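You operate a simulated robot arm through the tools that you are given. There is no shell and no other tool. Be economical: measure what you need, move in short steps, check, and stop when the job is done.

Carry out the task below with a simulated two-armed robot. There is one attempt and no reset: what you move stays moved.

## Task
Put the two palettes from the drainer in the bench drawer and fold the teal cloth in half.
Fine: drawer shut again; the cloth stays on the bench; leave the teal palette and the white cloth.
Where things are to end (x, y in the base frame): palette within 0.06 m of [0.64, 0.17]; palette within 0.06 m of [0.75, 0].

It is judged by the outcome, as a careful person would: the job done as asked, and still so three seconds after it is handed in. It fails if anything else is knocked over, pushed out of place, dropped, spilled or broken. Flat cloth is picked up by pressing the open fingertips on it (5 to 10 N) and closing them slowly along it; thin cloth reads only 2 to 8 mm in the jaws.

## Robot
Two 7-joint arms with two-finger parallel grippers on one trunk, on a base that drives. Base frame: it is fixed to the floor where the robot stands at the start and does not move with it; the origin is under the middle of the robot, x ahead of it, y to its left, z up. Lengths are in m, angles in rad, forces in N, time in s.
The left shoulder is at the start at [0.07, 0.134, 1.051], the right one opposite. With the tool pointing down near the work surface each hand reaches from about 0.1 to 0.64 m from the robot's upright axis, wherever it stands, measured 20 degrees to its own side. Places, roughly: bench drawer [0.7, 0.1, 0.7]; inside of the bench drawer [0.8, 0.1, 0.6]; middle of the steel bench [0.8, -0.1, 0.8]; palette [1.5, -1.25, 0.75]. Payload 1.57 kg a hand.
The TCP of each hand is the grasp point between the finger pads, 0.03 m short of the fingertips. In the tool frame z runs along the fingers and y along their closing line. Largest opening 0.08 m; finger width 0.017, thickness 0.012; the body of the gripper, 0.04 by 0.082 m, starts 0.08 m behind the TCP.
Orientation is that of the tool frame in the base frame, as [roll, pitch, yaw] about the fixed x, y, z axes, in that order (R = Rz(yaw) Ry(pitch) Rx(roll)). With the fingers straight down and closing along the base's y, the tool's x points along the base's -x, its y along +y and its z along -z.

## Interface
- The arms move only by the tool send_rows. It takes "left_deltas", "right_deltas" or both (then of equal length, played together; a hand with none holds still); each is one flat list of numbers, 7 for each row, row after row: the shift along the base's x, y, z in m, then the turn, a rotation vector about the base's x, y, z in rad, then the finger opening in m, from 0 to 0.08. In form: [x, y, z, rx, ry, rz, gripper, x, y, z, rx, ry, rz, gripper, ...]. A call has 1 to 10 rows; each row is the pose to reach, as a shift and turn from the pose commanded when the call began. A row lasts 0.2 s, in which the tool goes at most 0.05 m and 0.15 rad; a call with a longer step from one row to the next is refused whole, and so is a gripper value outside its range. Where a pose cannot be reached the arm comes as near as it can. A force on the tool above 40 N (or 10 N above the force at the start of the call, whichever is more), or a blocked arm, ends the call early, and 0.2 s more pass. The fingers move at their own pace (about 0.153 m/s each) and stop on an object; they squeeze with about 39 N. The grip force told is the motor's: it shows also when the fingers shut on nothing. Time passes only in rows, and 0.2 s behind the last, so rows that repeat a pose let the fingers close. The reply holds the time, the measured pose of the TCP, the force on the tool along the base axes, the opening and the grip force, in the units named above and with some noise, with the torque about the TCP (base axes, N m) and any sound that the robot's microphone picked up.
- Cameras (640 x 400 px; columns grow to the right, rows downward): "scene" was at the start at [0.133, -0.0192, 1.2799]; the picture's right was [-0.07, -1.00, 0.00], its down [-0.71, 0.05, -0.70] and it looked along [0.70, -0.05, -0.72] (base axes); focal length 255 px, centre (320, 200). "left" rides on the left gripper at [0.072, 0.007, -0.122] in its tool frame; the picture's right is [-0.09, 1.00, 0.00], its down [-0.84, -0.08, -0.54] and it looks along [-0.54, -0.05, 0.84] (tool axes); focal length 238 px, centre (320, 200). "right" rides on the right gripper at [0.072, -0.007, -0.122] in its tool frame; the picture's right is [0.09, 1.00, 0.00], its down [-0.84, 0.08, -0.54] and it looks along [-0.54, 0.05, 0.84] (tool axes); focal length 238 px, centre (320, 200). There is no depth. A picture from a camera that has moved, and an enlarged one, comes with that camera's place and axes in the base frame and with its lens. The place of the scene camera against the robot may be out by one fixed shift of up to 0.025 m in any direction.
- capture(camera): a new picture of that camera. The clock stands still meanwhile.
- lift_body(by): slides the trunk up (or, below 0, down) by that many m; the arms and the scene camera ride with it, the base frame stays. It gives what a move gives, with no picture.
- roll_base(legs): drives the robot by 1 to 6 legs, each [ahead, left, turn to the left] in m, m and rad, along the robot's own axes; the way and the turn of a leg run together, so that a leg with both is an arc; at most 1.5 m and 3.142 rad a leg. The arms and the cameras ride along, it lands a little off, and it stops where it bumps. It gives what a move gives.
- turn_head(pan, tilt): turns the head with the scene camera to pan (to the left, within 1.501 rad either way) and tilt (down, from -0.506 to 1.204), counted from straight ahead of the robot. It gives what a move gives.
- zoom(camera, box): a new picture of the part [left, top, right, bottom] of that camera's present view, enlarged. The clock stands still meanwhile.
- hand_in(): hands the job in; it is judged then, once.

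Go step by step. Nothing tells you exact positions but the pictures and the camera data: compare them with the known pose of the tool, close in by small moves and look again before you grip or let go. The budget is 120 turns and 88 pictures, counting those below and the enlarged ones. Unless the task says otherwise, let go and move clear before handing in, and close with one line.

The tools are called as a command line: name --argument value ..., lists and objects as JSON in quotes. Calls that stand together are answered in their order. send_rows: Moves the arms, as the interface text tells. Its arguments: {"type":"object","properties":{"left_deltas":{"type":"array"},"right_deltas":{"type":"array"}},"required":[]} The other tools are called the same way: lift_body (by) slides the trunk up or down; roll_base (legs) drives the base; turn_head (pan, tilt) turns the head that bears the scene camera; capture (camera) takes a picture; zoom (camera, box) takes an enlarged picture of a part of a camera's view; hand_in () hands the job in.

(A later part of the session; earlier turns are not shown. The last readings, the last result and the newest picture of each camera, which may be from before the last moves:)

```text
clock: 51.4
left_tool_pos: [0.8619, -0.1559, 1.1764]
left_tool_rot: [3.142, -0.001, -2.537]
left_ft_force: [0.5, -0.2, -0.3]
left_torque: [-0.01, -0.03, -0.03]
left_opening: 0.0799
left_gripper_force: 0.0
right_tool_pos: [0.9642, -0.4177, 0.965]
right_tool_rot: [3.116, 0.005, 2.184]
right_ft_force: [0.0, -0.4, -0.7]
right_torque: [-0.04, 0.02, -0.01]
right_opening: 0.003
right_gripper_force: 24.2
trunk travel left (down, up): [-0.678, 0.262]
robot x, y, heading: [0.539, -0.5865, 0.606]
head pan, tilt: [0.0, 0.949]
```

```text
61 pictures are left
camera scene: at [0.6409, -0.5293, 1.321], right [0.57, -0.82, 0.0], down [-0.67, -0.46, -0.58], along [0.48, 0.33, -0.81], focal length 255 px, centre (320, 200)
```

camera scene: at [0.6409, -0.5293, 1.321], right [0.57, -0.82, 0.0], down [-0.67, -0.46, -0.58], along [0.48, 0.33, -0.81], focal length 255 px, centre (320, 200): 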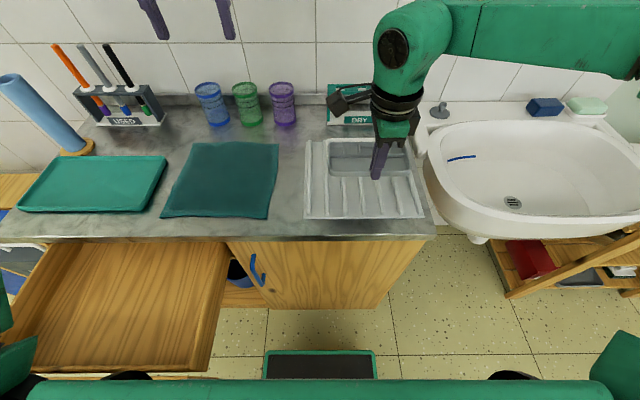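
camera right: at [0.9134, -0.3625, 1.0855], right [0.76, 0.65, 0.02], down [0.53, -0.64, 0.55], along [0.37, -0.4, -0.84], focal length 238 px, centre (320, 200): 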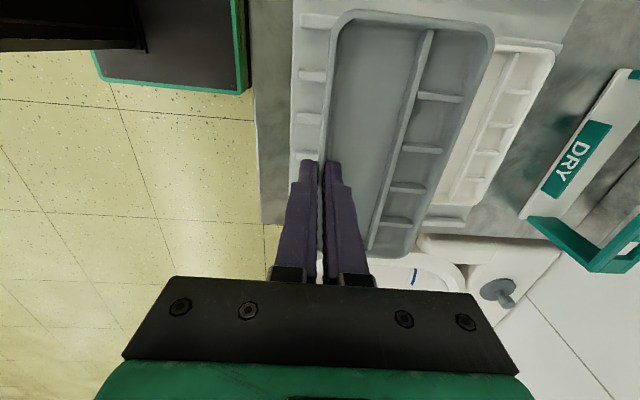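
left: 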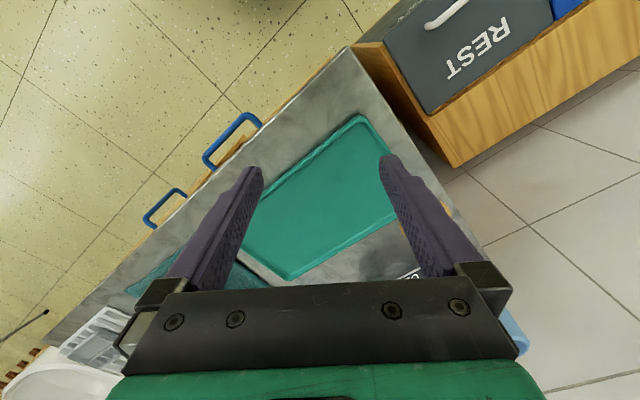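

The grey palette is held level. I'll take it to the open drawer: back off, slide left so the palette sits above its place (opened-drawer equivalent (0.529, −0.155)).

roll_base --legs '[[-0.249, 0, 0], [0, 0.464, 0.004]]'

capture --camera "scene"

capture --camera "right"

```text
clock: 55.6
left_tool_pos: [0.3857, 0.0951, 1.1775]
left_tool_rot: [3.141, 0.001, -2.535]
left_ft_force: [-0.5, 1.1, -0.1]
left_torque: [-0.02, 0.01, 0.0]
left_opening: 0.0796
left_gripper_force: 0.1
right_tool_pos: [0.4889, -0.1657, 0.9643]
right_tool_rot: [3.116, 0.006, 2.186]
right_ft_force: [-0.9, 0.6, -0.1]
right_torque: [0.0, 0.05, -0.03]
right_opening: 0.0029
right_gripper_force: 24.6
trunk travel left (down, up): [-0.678, 0.262]
robot x, y, heading: [0.0605, -0.3353, 0.607]
head pan, tilt: [0.0, 0.949]
```

```text
60 pictures are left
camera scene: at [0.1663, -0.2786, 1.3209], right [0.57, -0.82, 0.0], down [-0.67, -0.46, -0.58], along [0.48, 0.33, -0.81], focal length 255 px, centre (320, 200)
```

scene: 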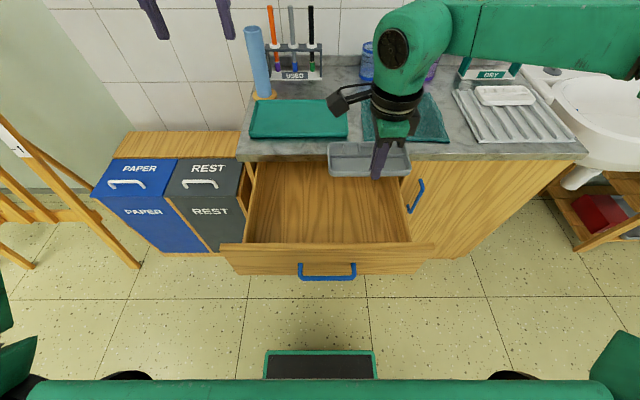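

```text
59 pictures are left
camera right: at [0.4385, -0.1111, 1.0852], right [0.76, 0.65, 0.03], down [0.53, -0.64, 0.55], along [0.37, -0.4, -0.84], focal length 238 px, centre (320, 200)
```

right: 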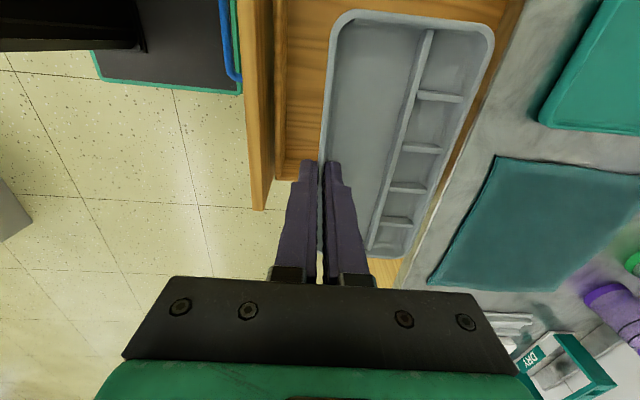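

Let me zoom to judge the clearance between the palette and the drawer's right wall.

zoom --camera "right" --box '[230, 0, 550, 290]'

zoom --camera "scene" --box '[215, 120, 445, 290]'

```text
1.38 times, centred on (390, 145) of right
camera zoom: at [0.4385, -0.1111, 1.0852], right [0.76, 0.65, 0.03], down [0.53, -0.64, 0.55], along [0.37, -0.4, -0.84], focal length 329 px, centre (223, 276)
```

zoom: 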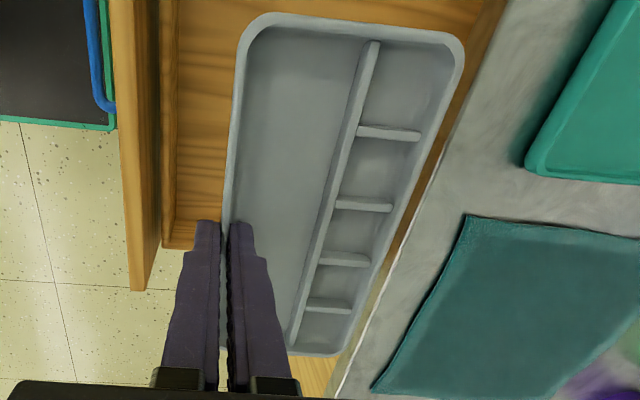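

```text
2.35 times, centred on (330, 205) of scene
camera zoom: at [0.1663, -0.2786, 1.3209], right [0.57, -0.82, 0.0], down [-0.67, -0.46, -0.58], along [0.48, 0.33, -0.81], focal length 600 px, centre (296, 188)
```

zoom: 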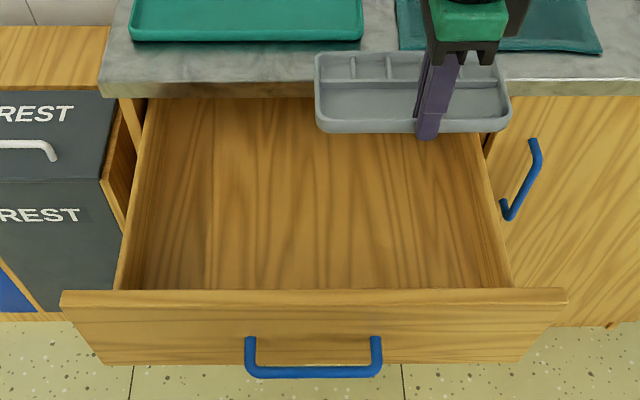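

Right wall is at u≈0.505; the palette spans about 0.34–0.48, so it fits with margin. Lowering by trunk most of the way.

lift_body --by -0.22

capture --camera "right"

capture --camera "scene"

```text
clock: 58.0
left_tool_pos: [0.3863, 0.0969, 0.9562]
left_tool_rot: [-3.14, -0.001, -2.534]
left_ft_force: [0.5, 0.7, -1.0]
left_torque: [0.0, -0.02, 0.0]
left_opening: 0.0798
left_gripper_force: 0.1
right_tool_pos: [0.4888, -0.1649, 0.7442]
right_tool_rot: [3.115, 0.005, 2.186]
right_ft_force: [-0.3, 0.0, 0.3]
right_torque: [-0.01, 0.01, -0.02]
right_opening: 0.0034
right_gripper_force: 24.2
trunk travel left (down, up): [-0.458, 0.482]
robot x, y, heading: [0.0634, -0.3334, 0.609]
head pan, tilt: [0.0, 0.949]
```

```text
56 pictures are left
camera right: at [0.4381, -0.1108, 0.8653], right [0.76, 0.65, 0.03], down [0.53, -0.64, 0.55], along [0.37, -0.4, -0.84], focal length 238 px, centre (320, 200)
```

right: 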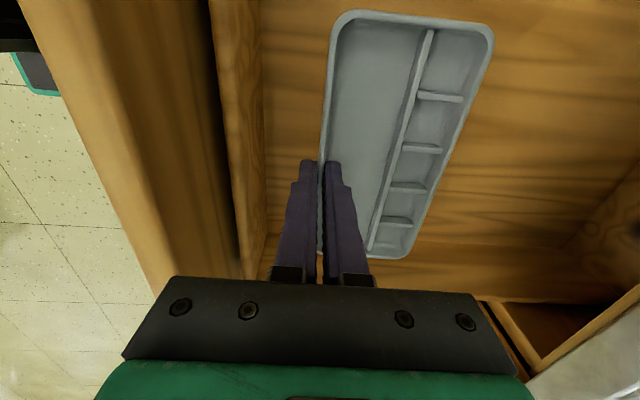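

```text
55 pictures are left
camera scene: at [0.1658, -0.2782, 1.101], right [0.57, -0.82, 0.0], down [-0.67, -0.46, -0.58], along [0.48, 0.33, -0.81], focal length 255 px, centre (320, 200)
```

scene: 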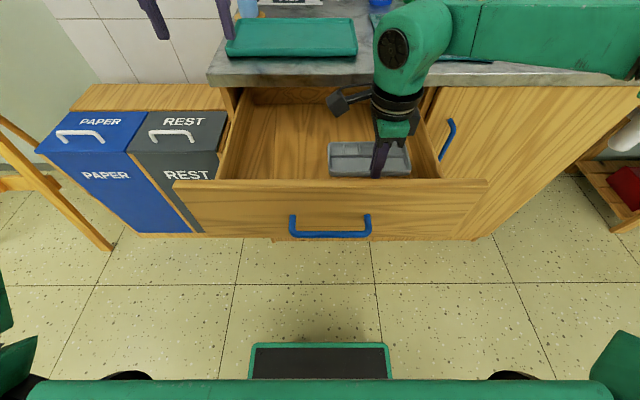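

lift_body --by -0.04

send_rows --right_deltas '[0, 0, -0.005, 0, 0, 0, 0, 0, 0, -0.01, 0, 0, 0, 0, 0, 0, -0.014, 0, 0, 0, 0]'

```text
clock: 58.8
left_tool_pos: [0.3864, 0.0954, 0.917]
left_tool_rot: [3.141, 0.0, -2.534]
left_ft_force: [0.2, 0.3, -0.5]
left_torque: [-0.02, 0.01, 0.0]
left_opening: 0.08
left_gripper_force: 0.2
right_tool_pos: [0.4889, -0.1649, 0.7049]
right_tool_rot: [3.116, 0.004, 2.187]
right_ft_force: [-0.2, -0.3, -0.4]
right_torque: [0.0, 0.03, -0.01]
right_opening: 0.0034
right_gripper_force: 24.1
trunk travel left (down, up): [-0.418, 0.522]
robot x, y, heading: [0.0641, -0.3339, 0.602]
head pan, tilt: [0.0, 0.949]
```

```text
clock: 59.6
left_tool_pos: [0.3864, 0.0962, 0.9158]
left_tool_rot: [-3.141, 0.001, -2.535]
left_ft_force: [-0.4, -0.2, -0.3]
left_torque: [-0.02, 0.03, -0.02]
left_opening: 0.0802
left_gripper_force: 0.1
right_tool_pos: [0.4893, -0.165, 0.6896]
right_tool_rot: [3.116, 0.005, 2.189]
right_ft_force: [-0.2, 0.0, 0.0]
right_torque: [-0.07, 0.01, -0.01]
right_opening: 0.003
right_gripper_force: 24.7
trunk travel left (down, up): [-0.418, 0.522]
robot x, y, heading: [0.0654, -0.3367, 0.61]
head pan, tilt: [0.0, 0.949]
```

No contact yet at 0.690; continuing down slowly.

send_rows --right_deltas '[0, 0, -0.005, 0, 0, 0, 0, 0, 0, -0.01, 0, 0, 0, 0, 0, 0, -0.015, 0, 0, 0, 0, 0, 0, -0.02, 0, 0, 0, 0, 0, 0, -0.024, 0, 0, 0, 0]'

capture --camera "scene"

```text
clock: 60.4
left_tool_pos: [0.3846, 0.0953, 0.9174]
left_tool_rot: [3.14, 0.0, -2.535]
left_ft_force: [0.6, 0.9, 1.0]
left_torque: [-0.01, 0.03, -0.02]
left_opening: 0.0801
left_gripper_force: 0.1
right_tool_pos: [0.4903, -0.1633, 0.6843]
right_tool_rot: [3.1, 0.0, 2.181]
right_ft_force: [2.7, -4.2, 22.9]
right_torque: [-0.65, -0.39, 0.13]
right_opening: 0.0033
right_gripper_force: 24.9
trunk travel left (down, up): [-0.418, 0.522]
robot x, y, heading: [0.0611, -0.3346, 0.609]
head pan, tilt: [0.0, 0.949]
stopped in row 4 (right hand): the force on the tool passed its limit (the readings are from after the stop); the commanded pose is now the measured one
```

```text
54 pictures are left
camera scene: at [0.1649, -0.279, 1.0613], right [0.57, -0.82, 0.0], down [-0.67, -0.46, -0.58], along [0.48, 0.33, -0.81], focal length 255 px, centre (320, 200)
```

scene: 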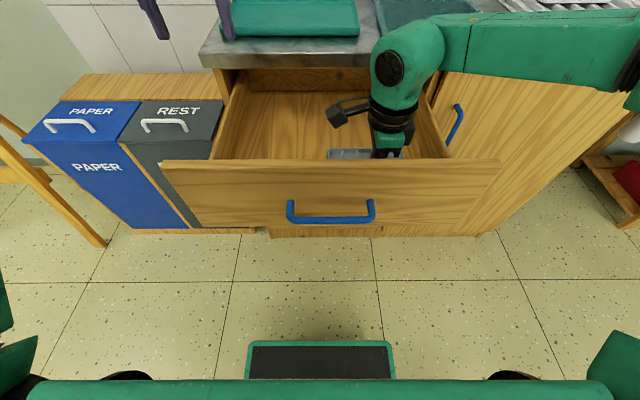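

The palette is down on the drawer floor. Ease up slightly, open a little, then rise.

send_rows --right_deltas '[0, 0, 0.003, 0, 0, 0, 0.003, 0, 0, 0.003, 0, 0, 0, 0.03, 0, 0, 0.003, 0, 0, 0, 0.03, 0, 0, 0.02, 0, 0, 0, 0.03, 0, 0, 0.06, 0, 0, 0, 0.03, 0, 0, 0.1, 0, 0, 0, 0.03]'

lift_body --by 0.25

capture --camera "right"

capture --camera "scene"

```text
clock: 61.8
left_tool_pos: [0.3858, 0.0955, 0.9161]
left_tool_rot: [-3.141, 0.0, -2.534]
left_ft_force: [0.6, 0.2, 0.0]
left_torque: [-0.01, 0.01, 0.05]
left_opening: 0.0801
left_gripper_force: 0.1
right_tool_pos: [0.4883, -0.1631, 0.7806]
right_tool_rot: [3.106, 0.002, 2.182]
right_ft_force: [-0.1, -0.4, 0.6]
right_torque: [-0.01, 0.02, 0.0]
right_opening: 0.0298
right_gripper_force: 0.1
trunk travel left (down, up): [-0.418, 0.522]
robot x, y, heading: [0.0647, -0.3336, 0.608]
head pan, tilt: [0.0, 0.949]
```

```text
clock: 64.4
left_tool_pos: [0.3855, 0.0958, 1.1663]
left_tool_rot: [3.142, 0.0, -2.535]
left_ft_force: [1.1, 0.7, 0.3]
left_torque: [0.03, 0.0, -0.01]
left_opening: 0.08
left_gripper_force: 0.1
right_tool_pos: [0.4882, -0.163, 1.0306]
right_tool_rot: [3.108, 0.0, 2.183]
right_ft_force: [0.1, 0.8, -0.5]
right_torque: [0.0, 0.0, 0.02]
right_opening: 0.0301
right_gripper_force: 0.0
trunk travel left (down, up): [-0.668, 0.272]
robot x, y, heading: [0.0635, -0.3317, 0.607]
head pan, tilt: [0.0, 0.949]
```

```text
53 pictures are left
camera right: at [0.4367, -0.1096, 1.1513], right [0.76, 0.65, 0.04], down [0.53, -0.65, 0.55], along [0.38, -0.4, -0.84], focal length 238 px, centre (320, 200)
```

right: 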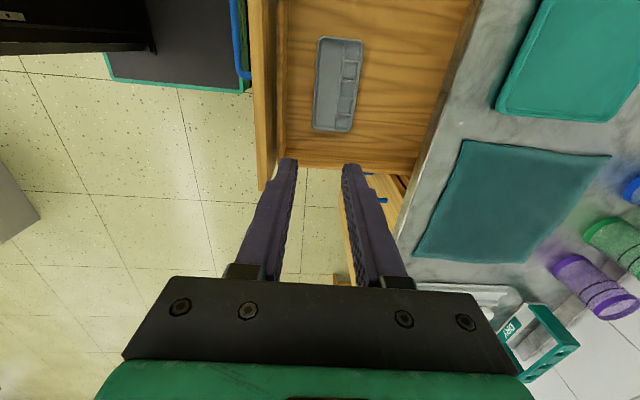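

```text
52 pictures are left
camera scene: at [0.1661, -0.2782, 1.3109], right [0.57, -0.82, 0.0], down [-0.67, -0.46, -0.58], along [0.48, 0.33, -0.81], focal length 255 px, centre (320, 200)
```

scene: 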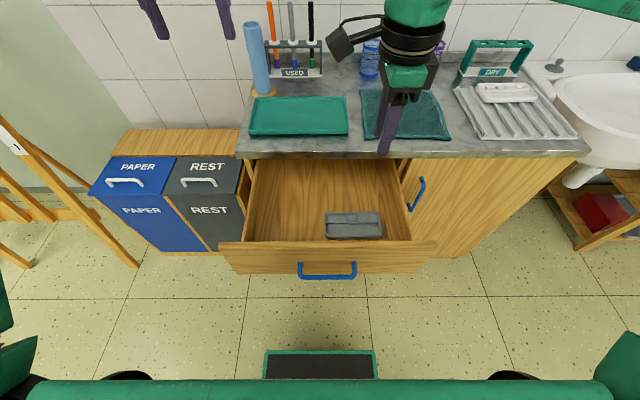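

Grey is in place (est. centre (0.516, −0.126) with drawer open, within tolerance). Going back for the white palette, whose front wall I put at v≈0.661, u≈0.81–0.95.

roll_base --legs '[[0, -0.465, 0.004], [0.265, 0, 0]]'

send_rows --right_deltas '[0.035, 0.025, 0, 0, 0, 0, 0.03, 0.068, 0.048, 0, 0, 0, 0, 0.04]'

capture --camera "right"

```text
clock: 68.7
left_tool_pos: [0.8766, -0.132, 1.1679]
left_tool_rot: [-3.141, 0.001, -2.53]
left_ft_force: [0.5, 0.2, 0.5]
left_torque: [-0.03, 0.0, -0.01]
left_opening: 0.0803
left_gripper_force: 0.0
right_tool_pos: [0.9796, -0.389, 1.0305]
right_tool_rot: [3.105, 0.001, 2.188]
right_ft_force: [0.1, 1.2, 0.1]
right_torque: [0.03, 0.0, -0.01]
right_opening: 0.03
right_gripper_force: 0.0
trunk travel left (down, up): [-0.668, 0.272]
robot x, y, heading: [0.5553, -0.5635, 0.616]
head pan, tilt: [0.0, 0.949]
```

```text
clock: 69.3
left_tool_pos: [0.8773, -0.1316, 1.166]
left_tool_rot: [3.139, 0.0, -2.533]
left_ft_force: [-0.6, -0.2, -0.5]
left_torque: [0.02, 0.02, -0.02]
left_opening: 0.0802
left_gripper_force: 0.1
right_tool_pos: [1.033, -0.3825, 1.0217]
right_tool_rot: [3.104, -0.001, 2.187]
right_ft_force: [-0.4, 0.8, -0.1]
right_torque: [0.01, -0.02, -0.01]
right_opening: 0.0404
right_gripper_force: 0.1
right hand out of reach, approached as far as the arm can: row 1, 2
trunk travel left (down, up): [-0.668, 0.272]
robot x, y, heading: [0.5557, -0.5603, 0.611]
head pan, tilt: [0.0, 0.949]
```

```text
51 pictures are left
camera right: at [0.9814, -0.3289, 1.1439], right [0.76, 0.65, 0.04], down [0.53, -0.65, 0.54], along [0.38, -0.39, -0.84], focal length 238 px, centre (320, 200)
```

right: 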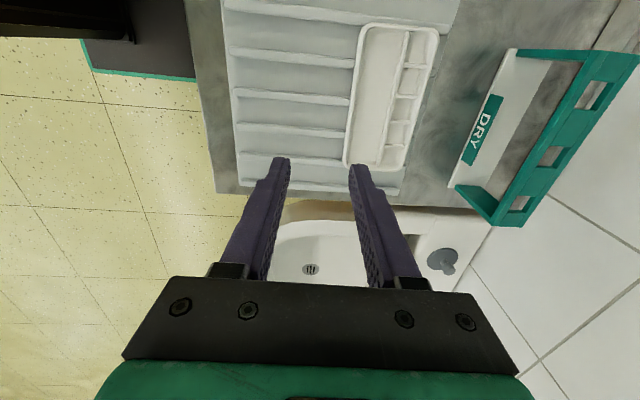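

The white's front wall is at v≈0.668, so I need +4.4 cm forward and 2.2 cm left. Using the base, then lowering by trunk.

roll_base --legs '[[0.044, 0.022, 0]]'

lift_body --by -0.12

capture --camera "right"

```text
clock: 70.2
left_tool_pos: [0.8994, -0.0913, 1.1697]
left_tool_rot: [3.14, 0.003, -2.534]
left_ft_force: [0.3, -0.7, 0.1]
left_torque: [0.02, -0.03, 0.01]
left_opening: 0.0799
left_gripper_force: 0.0
right_tool_pos: [1.0553, -0.3402, 1.0232]
right_tool_rot: [3.1, -0.003, 2.186]
right_ft_force: [-0.4, -1.1, 0.1]
right_torque: [0.05, 0.01, -0.05]
right_opening: 0.0399
right_gripper_force: 0.0
trunk travel left (down, up): [-0.668, 0.272]
robot x, y, heading: [0.5788, -0.519, 0.607]
head pan, tilt: [0.0, 0.949]
```

```text
clock: 71.7
left_tool_pos: [0.901, -0.0877, 1.0475]
left_tool_rot: [3.14, 0.001, -2.531]
left_ft_force: [0.3, -1.5, 0.3]
left_torque: [-0.02, 0.01, -0.03]
left_opening: 0.0799
left_gripper_force: 0.1
right_tool_pos: [1.057, -0.3383, 0.9023]
right_tool_rot: [3.105, -0.002, 2.186]
right_ft_force: [-0.3, 0.1, 1.2]
right_torque: [-0.01, -0.01, -0.02]
right_opening: 0.0402
right_gripper_force: 0.2
trunk travel left (down, up): [-0.548, 0.392]
robot x, y, heading: [0.5805, -0.5198, 0.613]
head pan, tilt: [0.0, 0.949]
```

```text
50 pictures are left
camera right: at [1.0052, -0.2849, 1.0241], right [0.76, 0.65, 0.04], down [0.53, -0.65, 0.54], along [0.38, -0.39, -0.84], focal length 238 px, centre (320, 200)
```

right: 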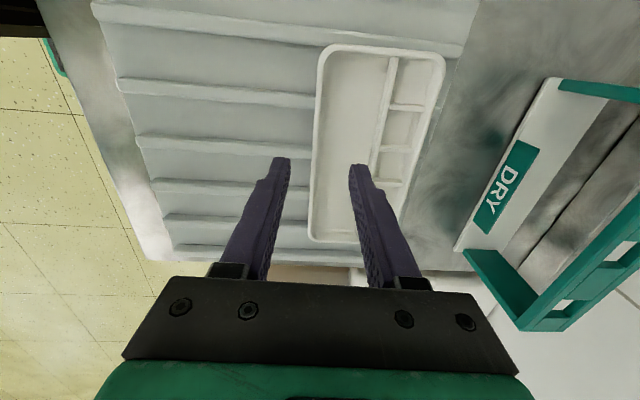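

Well aligned: the wall is between the fingertips and the inner finger is over the trough. Lowering the last 2.6 cm and closing.

lift_body --by -0.026

send_rows --right_deltas '[0, 0, 0.001, 0, 0, 0, 0.03, 0, 0, 0.001, 0, 0, 0, 0.015, 0, 0, 0.001, 0, 0, 0, 0.0, 0, 0, 0.001, 0, 0, 0, 0.0]'

capture --camera "right"

```text
clock: 72.5
left_tool_pos: [0.9015, -0.0884, 1.02]
left_tool_rot: [-3.14, -0.001, -2.532]
left_ft_force: [-0.1, -0.4, 0.5]
left_torque: [-0.01, -0.02, -0.04]
left_opening: 0.0799
left_gripper_force: 0.0
right_tool_pos: [1.0575, -0.3385, 0.8769]
right_tool_rot: [3.104, 0.001, 2.187]
right_ft_force: [-0.8, -0.2, 0.1]
right_torque: [0.01, -0.01, -0.02]
right_opening: 0.04
right_gripper_force: 0.1
trunk travel left (down, up): [-0.522, 0.418]
robot x, y, heading: [0.5791, -0.5204, 0.608]
head pan, tilt: [0.0, 0.949]
```

```text
clock: 73.5
left_tool_pos: [0.9011, -0.0879, 1.0206]
left_tool_rot: [3.139, 0.0, -2.532]
left_ft_force: [0.0, -0.2, 0.1]
left_torque: [0.02, -0.03, 0.0]
left_opening: 0.0799
left_gripper_force: 0.0
right_tool_pos: [1.0578, -0.3382, 0.877]
right_tool_rot: [3.103, 0.0, 2.186]
right_ft_force: [-1.0, -0.8, -0.5]
right_torque: [-0.08, -0.01, 0.04]
right_opening: 0.0034
right_gripper_force: 24.5
trunk travel left (down, up): [-0.522, 0.418]
robot x, y, heading: [0.5778, -0.5195, 0.604]
head pan, tilt: [0.0, 0.949]
```

```text
49 pictures are left
camera right: at [1.0057, -0.2849, 0.9988], right [0.76, 0.65, 0.04], down [0.53, -0.65, 0.54], along [0.38, -0.39, -0.84], focal length 238 px, centre (320, 200)
```

right: 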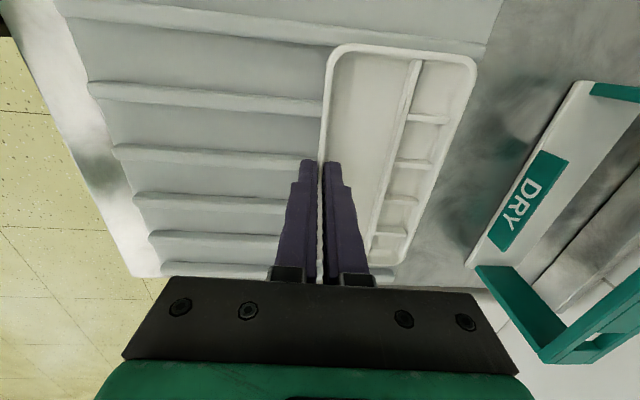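

White is pinched near its middle. Lift, back out, and slide to above the left place in the drawer.

lift_body --by 0.12

roll_base --legs '[[-0.363, 0, 0.004], [0, 0.656, 0]]'

capture --camera "right"

capture --camera "scene"

```text
clock: 75.0
left_tool_pos: [0.9023, -0.0862, 1.1399]
left_tool_rot: [3.139, 0.002, -2.532]
left_ft_force: [-0.3, -0.2, -1.1]
left_torque: [-0.03, 0.0, -0.01]
left_opening: 0.0801
left_gripper_force: 0.0
right_tool_pos: [1.0578, -0.3376, 0.9972]
right_tool_rot: [3.107, 0.001, 2.186]
right_ft_force: [0.1, 0.1, -0.7]
right_torque: [-0.04, 0.03, 0.0]
right_opening: 0.003
right_gripper_force: 24.7
trunk travel left (down, up): [-0.642, 0.298]
robot x, y, heading: [0.5771, -0.5215, 0.617]
head pan, tilt: [0.0, 0.949]
```

```text
clock: 80.6
left_tool_pos: [0.2264, 0.244, 1.1401]
left_tool_rot: [3.141, -0.001, -2.547]
left_ft_force: [-0.2, 0.2, 0.8]
left_torque: [0.0, 0.0, -0.01]
left_opening: 0.0801
left_gripper_force: 0.1
right_tool_pos: [0.3792, -0.0079, 0.9974]
right_tool_rot: [3.105, 0.001, 2.172]
right_ft_force: [0.2, -0.3, -1.0]
right_torque: [0.0, 0.03, -0.02]
right_opening: 0.0033
right_gripper_force: 23.9
trunk travel left (down, up): [-0.642, 0.298]
robot x, y, heading: [-0.1006, -0.1795, 0.593]
head pan, tilt: [0.0, 0.949]
```

```text
48 pictures are left
camera right: at [0.3277, 0.0456, 1.1186], right [0.77, 0.64, 0.04], down [0.52, -0.66, 0.54], along [0.37, -0.4, -0.84], focal length 238 px, centre (320, 200)
```

right: 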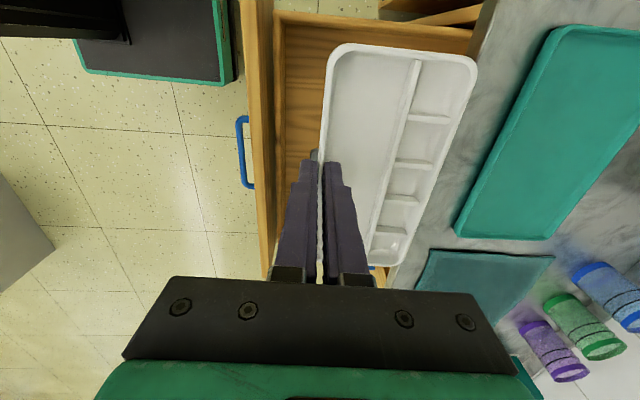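

```text
47 pictures are left
camera scene: at [0.0018, -0.1267, 1.2849], right [0.56, -0.83, 0.0], down [-0.67, -0.46, -0.58], along [0.48, 0.33, -0.81], focal length 255 px, centre (320, 200)
```

scene: 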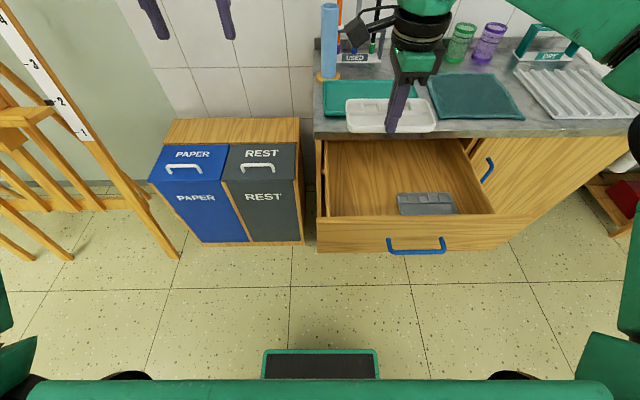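

White palette is right above its place (TCP u 0.224, v 0.306). I'll raise the left hand for clearance over the bins, then lower.

send_rows --left_deltas '[0, 0, 0.04, 0, 0, 0, 0.08, 0, 0, 0.08, 0, 0, 0, 0.08, 0, 0, 0.12, 0, 0, 0, 0.08]'

lift_body --by -0.28

capture --camera "right"

capture --camera "scene"

```text
clock: 81.4
left_tool_pos: [0.2097, 0.2256, 1.1989]
left_tool_rot: [3.141, 0.01, -2.547]
left_ft_force: [0.2, -0.1, 0.1]
left_torque: [0.0, 0.02, 0.01]
left_opening: 0.0801
left_gripper_force: 0.0
left hand out of reach, approached as far as the arm can: row 1, 2, 3
right_tool_pos: [0.3778, -0.0074, 0.9972]
right_tool_rot: [3.104, 0.001, 2.17]
right_ft_force: [0.6, 1.0, -1.0]
right_torque: [0.01, 0.01, 0.01]
right_opening: 0.0033
right_gripper_force: 24.4
trunk travel left (down, up): [-0.642, 0.298]
robot x, y, heading: [-0.1033, -0.1837, 0.597]
head pan, tilt: [0.0, 0.949]
```

```text
clock: 84.2
left_tool_pos: [0.2097, 0.2255, 0.9171]
left_tool_rot: [3.14, 0.011, -2.546]
left_ft_force: [-0.3, 0.0, 0.2]
left_torque: [-0.01, 0.02, 0.0]
left_opening: 0.0801
left_gripper_force: 0.1
right_tool_pos: [0.3782, -0.0088, 0.7179]
right_tool_rot: [3.104, 0.002, 2.172]
right_ft_force: [-0.3, -0.3, -0.4]
right_torque: [0.01, 0.0, 0.01]
right_opening: 0.0033
right_gripper_force: 23.9
trunk travel left (down, up): [-0.362, 0.578]
robot x, y, heading: [-0.0996, -0.1827, 0.598]
head pan, tilt: [0.0, 0.949]
```

```text
46 pictures are left
camera right: at [0.3274, 0.0457, 0.8387], right [0.77, 0.64, 0.04], down [0.52, -0.66, 0.54], along [0.37, -0.4, -0.84], focal length 238 px, centre (320, 200)
```

right: 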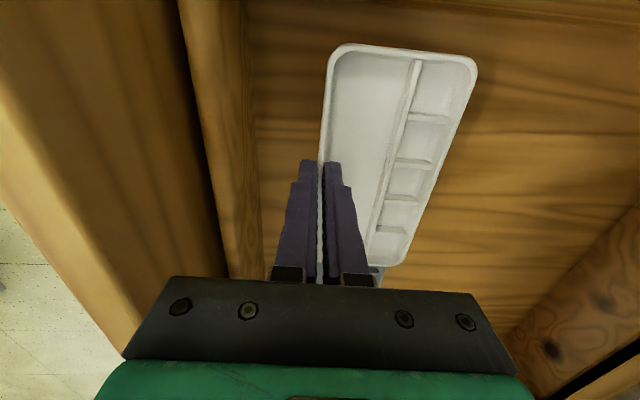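

```text
45 pictures are left
camera scene: at [0.0015, -0.1266, 1.005], right [0.56, -0.83, 0.0], down [-0.67, -0.46, -0.58], along [0.48, 0.33, -0.81], focal length 255 px, centre (320, 200)
```

scene: 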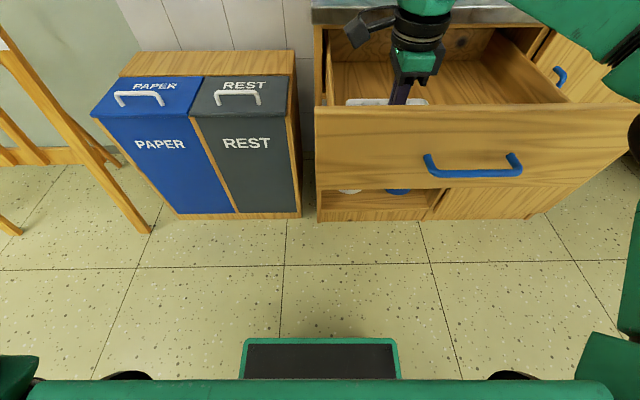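

send_rows --right_deltas '[0, 0, -0.01, 0, 0, 0, 0, 0, 0, -0.02, 0, 0, 0, 0, 0, 0, -0.026, 0, 0, 0, 0, 0, 0, -0.031, 0, 0, 0, 0, 0, 0, -0.036, 0, 0, 0, 0]'

```text
clock: 85.4
left_tool_pos: [0.2068, 0.2231, 0.9193]
left_tool_rot: [-3.141, 0.013, -2.545]
left_ft_force: [0.0, -0.4, -0.3]
left_torque: [0.0, -0.02, 0.0]
left_opening: 0.0798
left_gripper_force: 0.1
right_tool_pos: [0.3762, -0.0088, 0.6845]
right_tool_rot: [3.098, -0.003, 2.171]
right_ft_force: [1.7, -2.1, 21.6]
right_torque: [-0.03, 0.0, -0.01]
right_opening: 0.004
right_gripper_force: 25.2
trunk travel left (down, up): [-0.362, 0.578]
robot x, y, heading: [-0.1033, -0.1818, 0.589]
head pan, tilt: [0.0, 0.949]
```

Touchdown. Release and rise.

send_rows --right_deltas '[0, 0, 0.004, 0, 0, 0, 0.003, 0, 0, 0.004, 0, 0, 0, 0.03, 0, 0, 0.004, 0, 0, 0, 0.03, 0, 0, 0.02, 0, 0, 0, 0.03, 0, 0, 0.06, 0, 0, 0, 0.03, 0, 0, 0.1, 0, 0, 0, 0.03]'

lift_body --by 0.28

capture --camera "right"

capture --camera "scene"

```text
clock: 86.8
left_tool_pos: [0.2093, 0.2247, 0.9181]
left_tool_rot: [-3.141, 0.01, -2.546]
left_ft_force: [0.6, -0.1, -0.3]
left_torque: [-0.01, -0.02, -0.03]
left_opening: 0.0798
left_gripper_force: 0.0
right_tool_pos: [0.3868, -0.0277, 0.7752]
right_tool_rot: [3.105, -0.001, 2.171]
right_ft_force: [0.2, 0.1, 0.0]
right_torque: [0.03, 0.02, 0.0]
right_opening: 0.03
right_gripper_force: 0.0
right hand out of reach, approached as far as the arm can: row 5, 6
trunk travel left (down, up): [-0.362, 0.578]
robot x, y, heading: [-0.099, -0.1826, 0.6]
head pan, tilt: [0.0, 0.949]
```

```text
clock: 89.7
left_tool_pos: [0.2099, 0.2248, 1.1978]
left_tool_rot: [3.141, 0.01, -2.545]
left_ft_force: [0.7, 0.2, -0.1]
left_torque: [0.0, 0.02, 0.01]
left_opening: 0.0801
left_gripper_force: 0.1
right_tool_pos: [0.3871, -0.0271, 1.0552]
right_tool_rot: [3.104, -0.001, 2.17]
right_ft_force: [0.4, 0.5, -0.9]
right_torque: [0.0, 0.01, 0.0]
right_opening: 0.03
right_gripper_force: 0.0
trunk travel left (down, up): [-0.642, 0.298]
robot x, y, heading: [-0.1024, -0.1803, 0.602]
head pan, tilt: [0.0, 0.949]
```

```text
44 pictures are left
camera right: at [0.3364, 0.0259, 1.1758], right [0.77, 0.64, 0.04], down [0.52, -0.66, 0.54], along [0.37, -0.4, -0.84], focal length 238 px, centre (320, 200)
```

right: 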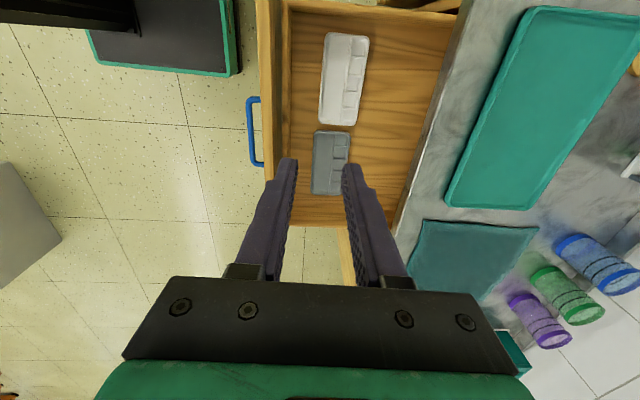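

```text
43 pictures are left
camera scene: at [0.0016, -0.1265, 1.2849], right [0.56, -0.83, 0.0], down [-0.67, -0.46, -0.58], along [0.48, 0.33, -0.81], focal length 255 px, centre (320, 200)
```

scene: 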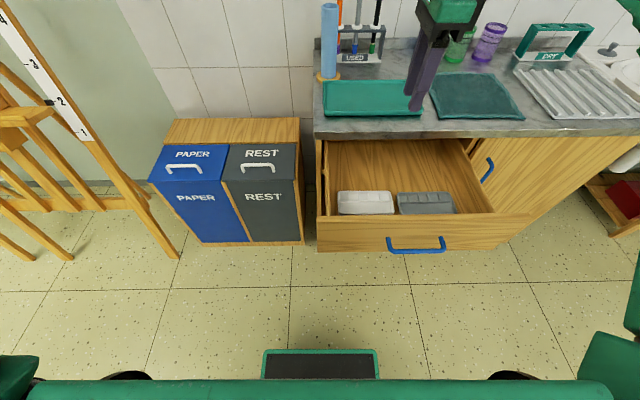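

Both palettes are in the drawer: white is spot on, grey is ~3.5 cm short to the left of its ideal. I'll nudge the grey ~2.5 cm right with closed fingers inside its trough for margin.

roll_base --legs '[[0.025, -0.184, 0.008]]'

send_rows --right_deltas '[0, 0, 0, 0, 0, 0, 0, 0, 0, 0, 0, 0, 0, 0]'

lift_body --by -0.28

capture --camera "right"

```text
clock: 91.2
left_tool_pos: [0.3285, 0.0916, 1.1974]
left_tool_rot: [-3.141, 0.01, -2.538]
left_ft_force: [0.0, 0.2, -0.2]
left_torque: [-0.01, -0.01, 0.0]
left_opening: 0.0798
left_gripper_force: 0.0
right_tool_pos: [0.5076, -0.1592, 1.0532]
right_tool_rot: [3.103, 0.0, 2.18]
right_ft_force: [-0.4, 0.0, 0.8]
right_torque: [-0.04, -0.01, 0.0]
right_opening: 0.03
right_gripper_force: 0.0
trunk travel left (down, up): [-0.642, 0.298]
robot x, y, heading: [0.0221, -0.3208, 0.609]
head pan, tilt: [0.0, 0.949]
```

```text
clock: 91.8
left_tool_pos: [0.3283, 0.0905, 1.1981]
left_tool_rot: [-3.141, 0.01, -2.538]
left_ft_force: [-0.2, 0.2, -0.2]
left_torque: [0.01, -0.01, -0.03]
left_opening: 0.0799
left_gripper_force: 0.1
right_tool_pos: [0.509, -0.1599, 1.0538]
right_tool_rot: [3.104, 0.001, 2.179]
right_ft_force: [-0.2, 0.1, -0.3]
right_torque: [0.02, -0.01, 0.02]
right_opening: 0.0
right_gripper_force: 21.0
trunk travel left (down, up): [-0.642, 0.298]
robot x, y, heading: [0.0219, -0.3154, 0.604]
head pan, tilt: [0.0, 0.949]
```

```text
clock: 94.6
left_tool_pos: [0.3295, 0.0903, 0.9184]
left_tool_rot: [3.141, 0.011, -2.537]
left_ft_force: [-0.4, -0.8, 0.3]
left_torque: [-0.01, 0.0, -0.01]
left_opening: 0.0802
left_gripper_force: 0.2
right_tool_pos: [0.5093, -0.1614, 0.7725]
right_tool_rot: [3.104, 0.002, 2.18]
right_ft_force: [0.1, -0.3, 0.1]
right_torque: [0.01, -0.01, 0.02]
right_opening: 0.0001
right_gripper_force: 20.9
trunk travel left (down, up): [-0.362, 0.578]
robot x, y, heading: [0.0195, -0.3184, 0.6]
head pan, tilt: [0.0, 0.949]
```

```text
42 pictures are left
camera right: at [0.4575, -0.1073, 0.896], right [0.76, 0.65, 0.04], down [0.53, -0.65, 0.54], along [0.38, -0.4, -0.84], focal length 238 px, centre (320, 200)
```

right: 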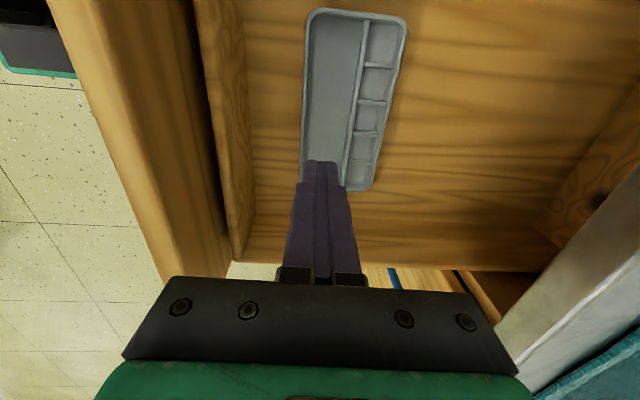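

Palette spans u 0.333–0.475. Lowering into the trough and pushing right to TCP u≈0.483.

lift_body --by -0.075

send_rows --right_deltas '[0.007, -0.01, 0, 0, 0, 0, 0, 0.014, -0.02, 0, 0, 0, 0, 0, 0.019, -0.027, 0, 0, 0, 0, 0, 0.024, -0.034, 0, 0, 0, 0, 0, 0.029, -0.041, 0, 0, 0, 0, 0, 0.034, -0.048, 0, 0, 0, 0, 0, 0.034, -0.048, 0, 0, 0, 0, 0]'

capture --camera "right"

```text
clock: 95.8
left_tool_pos: [0.329, 0.0901, 0.8436]
left_tool_rot: [3.141, 0.01, -2.538]
left_ft_force: [-0.2, 0.0, 0.3]
left_torque: [0.0, 0.01, -0.02]
left_opening: 0.0804
left_gripper_force: 0.1
right_tool_pos: [0.5082, -0.1603, 0.6992]
right_tool_rot: [3.102, 0.001, 2.178]
right_ft_force: [-0.4, 0.3, 0.1]
right_torque: [0.01, -0.04, 0.05]
right_opening: 0.0001
right_gripper_force: 20.7
trunk travel left (down, up): [-0.287, 0.653]
robot x, y, heading: [0.0208, -0.32, 0.602]
head pan, tilt: [0.0, 0.949]
```

```text
clock: 97.3
left_tool_pos: [0.3279, 0.0916, 0.8437]
left_tool_rot: [3.141, 0.011, -2.537]
left_ft_force: [0.9, 0.0, 0.0]
left_torque: [0.02, 0.0, 0.0]
left_opening: 0.0798
left_gripper_force: 0.0
right_tool_pos: [0.543, -0.2084, 0.7003]
right_tool_rot: [3.103, 0.0, 2.18]
right_ft_force: [0.2, 0.1, -0.5]
right_torque: [0.0, -0.01, -0.03]
right_opening: 0.0002
right_gripper_force: 21.4
trunk travel left (down, up): [-0.287, 0.653]
robot x, y, heading: [0.0227, -0.3198, 0.603]
head pan, tilt: [0.0, 0.949]
```

```text
41 pictures are left
camera right: at [0.4914, -0.1556, 0.8214], right [0.76, 0.64, 0.04], down [0.53, -0.65, 0.54], along [0.38, -0.4, -0.84], focal length 238 px, centre (320, 200)
```

right: 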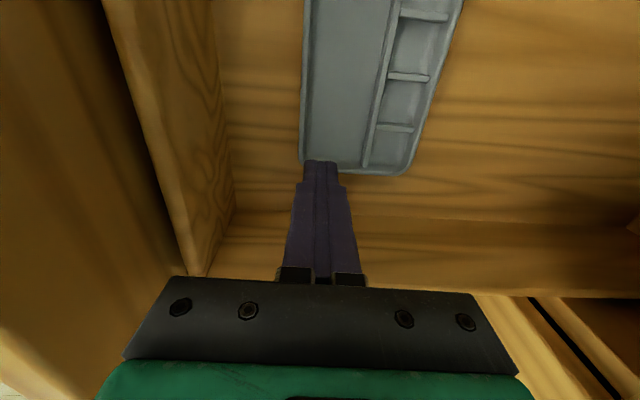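

The fingertips passed just over the low wall; palette unmoved. I'll go back 3 cm, down 1 cm, and push again.

send_rows --right_deltas '[-0.009, 0.0125, 0, 0, 0, 0, 0, -0.0175, 0.025, 0, 0, 0, 0, 0, -0.0175, 0.025, -0.006, 0, 0, 0, 0, -0.0175, 0.025, -0.01, 0, 0, 0, 0, -0.0125, 0.0178, -0.01, 0, 0, 0, 0, -0.0075, 0.0107, -0.01, 0, 0, 0, 0, -0.0025, 0.0036, -0.01, 0, 0, 0, 0, 0.0015, -0.002, -0.01, 0, 0, 0, 0]'

capture --camera "right"

```text
clock: 99.2
left_tool_pos: [0.3294, 0.0905, 0.843]
left_tool_rot: [3.141, 0.01, -2.538]
left_ft_force: [0.4, -0.3, 0.8]
left_torque: [-0.01, 0.03, 0.0]
left_opening: 0.0799
left_gripper_force: 0.0
right_tool_pos: [0.5453, -0.2102, 0.6892]
right_tool_rot: [3.104, 0.001, 2.179]
right_ft_force: [-0.2, -0.2, -0.5]
right_torque: [0.01, 0.01, -0.03]
right_opening: 0.0001
right_gripper_force: 21.2
trunk travel left (down, up): [-0.287, 0.653]
robot x, y, heading: [0.0246, -0.3212, 0.597]
head pan, tilt: [0.0, 0.949]
```

```text
40 pictures are left
camera right: at [0.4932, -0.1577, 0.8108], right [0.76, 0.65, 0.04], down [0.53, -0.65, 0.54], along [0.38, -0.4, -0.84], focal length 238 px, centre (320, 200)
```

right: 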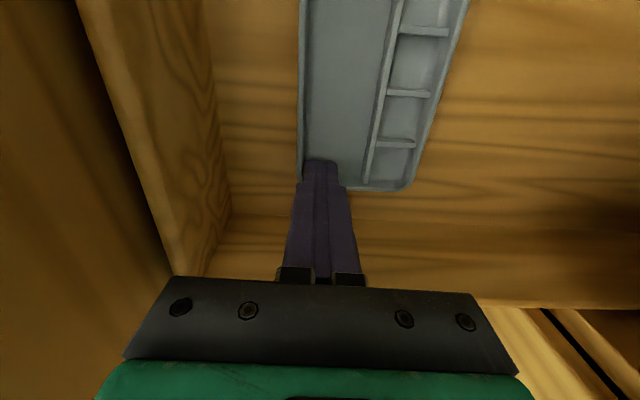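

The palette shifted ~1.2 cm right; both are well within tolerance. Rise and turn the right hand back to its normal yaw while backing off.

lift_body --by 0.3

send_rows --right_deltas '[0, 0, 0, 0, 0, 0.14, 0, 0, 0, 0, 0, 0, 0.28, 0, 0, 0, 0, 0, 0, 0.42, 0, 0, 0, 0, 0, 0, 0.56, 0, 0, 0, 0, 0, 0, 0.7, 0, 0, 0, 0, 0, 0, 0.84, 0, 0, 0, 0, 0, 0, 0.98, 0, 0, 0, 0, 0, 0, 1.12, 0, 0, 0, 0, 0, 0, 1.26, 0, 0, 0, 0, 0, 0, 1.4, 0]'

send_rows --right_deltas '[0, 0, 0, 0, 0, 0.13, 0, 0, 0, 0, 0, 0, 0.16, 0]'

capture --camera "scene"

```text
clock: 102.2
left_tool_pos: [0.3303, 0.0903, 1.1429]
left_tool_rot: [-3.14, 0.009, -2.537]
left_ft_force: [0.4, -0.5, -0.3]
left_torque: [0.0, 0.0, -0.03]
left_opening: 0.0799
left_gripper_force: 0.0
right_tool_pos: [0.5444, -0.211, 0.9895]
right_tool_rot: [3.103, 0.0, 2.18]
right_ft_force: [0.5, -0.7, 0.2]
right_torque: [-0.01, -0.02, -0.01]
right_opening: 0.0
right_gripper_force: 21.4
trunk travel left (down, up): [-0.587, 0.353]
robot x, y, heading: [0.0176, -0.3177, 0.603]
head pan, tilt: [0.0, 0.949]
```

```text
clock: 104.3
left_tool_pos: [0.3297, 0.0911, 1.1417]
left_tool_rot: [-3.141, 0.011, -2.538]
left_ft_force: [0.3, -0.2, 0.3]
left_torque: [0.0, 0.0, -0.04]
left_opening: 0.0799
left_gripper_force: 0.0
right_tool_pos: [0.5445, -0.2098, 0.9894]
right_tool_rot: [3.102, 0.0, -2.698]
right_ft_force: [0.6, -0.5, -0.3]
right_torque: [0.01, 0.03, 0.0]
right_opening: 0.0
right_gripper_force: 20.6
trunk travel left (down, up): [-0.587, 0.353]
robot x, y, heading: [0.0193, -0.3169, 0.607]
head pan, tilt: [0.0, 0.949]
```

```text
clock: 105.0
left_tool_pos: [0.3291, 0.0914, 1.1432]
left_tool_rot: [3.14, 0.011, -2.539]
left_ft_force: [0.4, 0.8, -0.1]
left_torque: [0.0, -0.03, 0.02]
left_opening: 0.0799
left_gripper_force: 0.0
right_tool_pos: [0.5456, -0.2114, 0.9879]
right_tool_rot: [3.103, 0.001, -2.541]
right_ft_force: [0.0, 0.0, 0.3]
right_torque: [0.0, 0.02, -0.01]
right_opening: 0.0
right_gripper_force: 20.9
trunk travel left (down, up): [-0.587, 0.353]
robot x, y, heading: [0.022, -0.3186, 0.602]
head pan, tilt: [0.0, 0.949]
```

```text
39 pictures are left
camera scene: at [0.1241, -0.2625, 1.23], right [0.57, -0.82, 0.0], down [-0.67, -0.46, -0.58], along [0.48, 0.33, -0.81], focal length 255 px, centre (320, 200)
```

scene: 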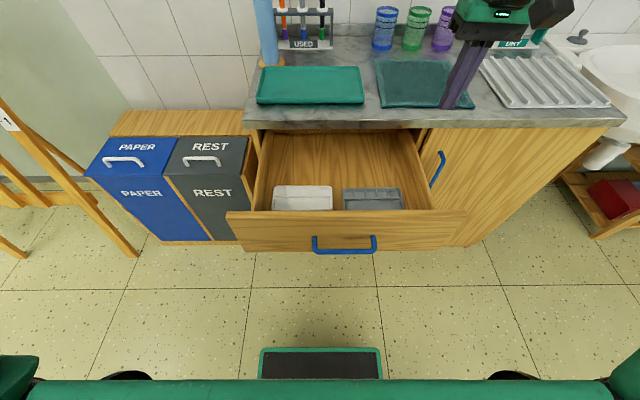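

Now shutting the drawer: I'll retract the left hand a bit, back off, align the closed right fingers in front of the bar's centre, lower, and check.

roll_base --legs '[[-0.2, 0, 0.008], [0, 0.166, 0]]'

send_rows --left_deltas '[-0.031, -0.022, 0, 0, 0, 0, 0.08, -0.062, -0.043, 0, 0, 0, 0, 0.08, -0.092, -0.065, 0, 0, 0, 0, 0.08, -0.123, -0.086, 0, 0, 0, 0, 0.08]'

lift_body --by -0.283

capture --camera "right"

```text
clock: 107.6
left_tool_pos: [0.0705, 0.1137, 1.143]
left_tool_rot: [3.14, 0.009, -2.533]
left_ft_force: [0.2, 0.4, -0.9]
left_torque: [0.02, -0.01, -0.03]
left_opening: 0.0799
left_gripper_force: 0.1
right_tool_pos: [0.2876, -0.1862, 0.9891]
right_tool_rot: [3.103, -0.001, -2.538]
right_ft_force: [0.1, 0.2, -0.4]
right_torque: [-0.04, -0.01, -0.02]
right_opening: 0.0
right_gripper_force: 21.4
trunk travel left (down, up): [-0.587, 0.353]
robot x, y, heading: [-0.2353, -0.2997, 0.609]
head pan, tilt: [0.0, 0.949]
```

```text
clock: 108.6
left_tool_pos: [-0.0566, 0.0303, 1.1432]
left_tool_rot: [3.141, 0.013, -2.535]
left_ft_force: [0.0, -0.4, -0.5]
left_torque: [0.03, -0.04, 0.02]
left_opening: 0.0801
left_gripper_force: 0.1
right_tool_pos: [0.2836, -0.1879, 0.9911]
right_tool_rot: [3.103, 0.001, -2.539]
right_ft_force: [0.2, 0.2, -0.3]
right_torque: [0.03, -0.02, -0.02]
right_opening: 0.0
right_gripper_force: 20.6
trunk travel left (down, up): [-0.587, 0.353]
robot x, y, heading: [-0.2396, -0.2979, 0.607]
head pan, tilt: [0.0, 0.949]
```

```text
clock: 111.4
left_tool_pos: [-0.0544, 0.0292, 0.8602]
left_tool_rot: [-3.141, 0.009, -2.536]
left_ft_force: [0.4, 0.0, 0.0]
left_torque: [0.01, 0.0, 0.04]
left_opening: 0.0798
left_gripper_force: 0.0
right_tool_pos: [0.2866, -0.187, 0.7047]
right_tool_rot: [3.105, -0.001, -2.537]
right_ft_force: [-0.6, 0.2, 0.3]
right_torque: [0.03, -0.09, 0.02]
right_opening: 0.0
right_gripper_force: 21.3
trunk travel left (down, up): [-0.304, 0.636]
robot x, y, heading: [-0.2363, -0.2971, 0.613]
head pan, tilt: [0.0, 0.949]
```

```text
38 pictures are left
camera right: at [0.2327, -0.2358, 0.8276], right [-0.64, 0.77, 0.04], down [0.66, 0.52, 0.54], along [0.4, 0.37, -0.84], focal length 238 px, centre (320, 200)
```

right: 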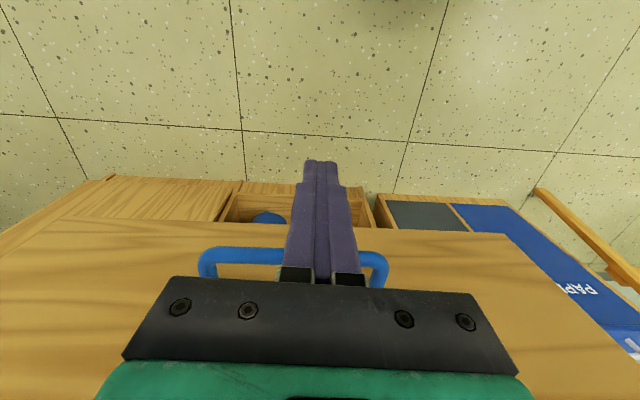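

Fingers are right in front of the bar at its height. Drive ahead to push the drawer shut.

roll_base --legs '[[0.27, 0, 0]]'

capture --camera "scene"

```text
clock: 113.3
left_tool_pos: [0.166, 0.1849, 0.8582]
left_tool_rot: [-3.141, 0.009, -2.532]
left_ft_force: [0.6, 0.2, 0.2]
left_torque: [-0.01, 0.02, 0.03]
left_opening: 0.0801
left_gripper_force: 0.0
right_tool_pos: [0.5088, -0.0324, 0.7048]
right_tool_rot: [3.102, -0.002, -2.538]
right_ft_force: [1.0, -0.2, 0.0]
right_torque: [0.02, 0.03, 0.01]
right_opening: 0.0001
right_gripper_force: 21.0
trunk travel left (down, up): [-0.304, 0.636]
robot x, y, heading: [-0.0139, -0.1447, 0.607]
head pan, tilt: [0.0, 0.949]
```

```text
37 pictures are left
camera scene: at [0.0885, -0.0847, 0.9469], right [0.57, -0.82, 0.0], down [-0.67, -0.47, -0.58], along [0.48, 0.33, -0.81], focal length 255 px, centre (320, 200)
```

scene: 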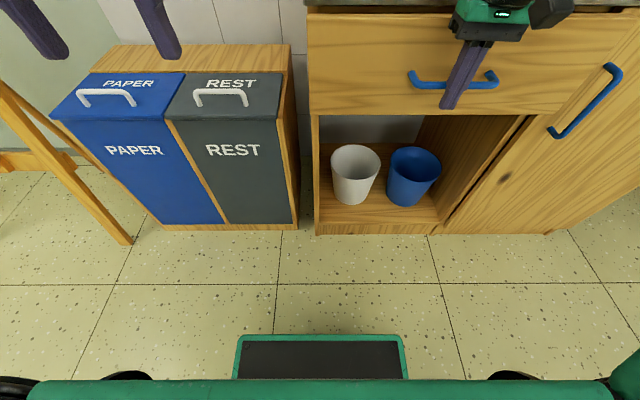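

Nearly shut; about 3 cm more.

roll_base --legs '[[0.028, 0, 0]]'

send_rows --right_deltas '[0.004, 0.003, 0, 0, 0, 0, 0, 0.008, 0.006, 0, 0, 0, 0, 0, 0.012, 0.009, 0, 0, 0, 0, 0, 0.016, 0.012, 0, 0, 0, 0, 0]'

capture --camera "right"

```text
clock: 114.2
left_tool_pos: [0.1904, 0.2007, 0.8598]
left_tool_rot: [-3.14, 0.008, -2.532]
left_ft_force: [-0.2, 0.0, 0.0]
left_torque: [0.01, -0.01, -0.01]
left_opening: 0.0801
left_gripper_force: 0.0
right_tool_pos: [0.5321, -0.0158, 0.7051]
right_tool_rot: [3.104, -0.002, -2.537]
right_ft_force: [0.0, 0.3, 0.0]
right_torque: [-0.03, 0.03, 0.02]
right_opening: 0.0002
right_gripper_force: 21.7
trunk travel left (down, up): [-0.304, 0.636]
robot x, y, heading: [0.007, -0.129, 0.609]
head pan, tilt: [0.0, 0.949]
```

```text
clock: 115.2
left_tool_pos: [0.1865, 0.1977, 0.8606]
left_tool_rot: [3.142, 0.015, -2.532]
left_ft_force: [0.1, -0.1, 1.0]
left_torque: [0.0, -0.03, 0.02]
left_opening: 0.0799
left_gripper_force: 0.1
right_tool_pos: [0.5408, -0.0083, 0.7067]
right_tool_rot: [3.104, -0.009, -2.533]
right_ft_force: [-17.5, -12.8, 0.1]
right_torque: [1.51, -1.83, 0.16]
right_opening: 0.0
right_gripper_force: 21.7
trunk travel left (down, up): [-0.304, 0.636]
robot x, y, heading: [0.0082, -0.1259, 0.605]
head pan, tilt: [0.0, 0.949]
stopped in row 4 (right hand): the force on the tool passed its limit (the readings are from after the stop); the commanded pose is now the measured one
```

```text
36 pictures are left
camera right: at [0.4881, -0.0566, 0.8293], right [-0.65, 0.76, 0.04], down [0.66, 0.53, 0.54], along [0.39, 0.37, -0.84], focal length 238 px, centre (320, 200)
```

right: 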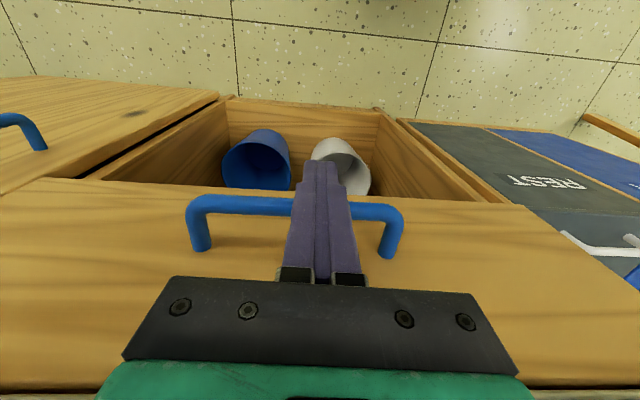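

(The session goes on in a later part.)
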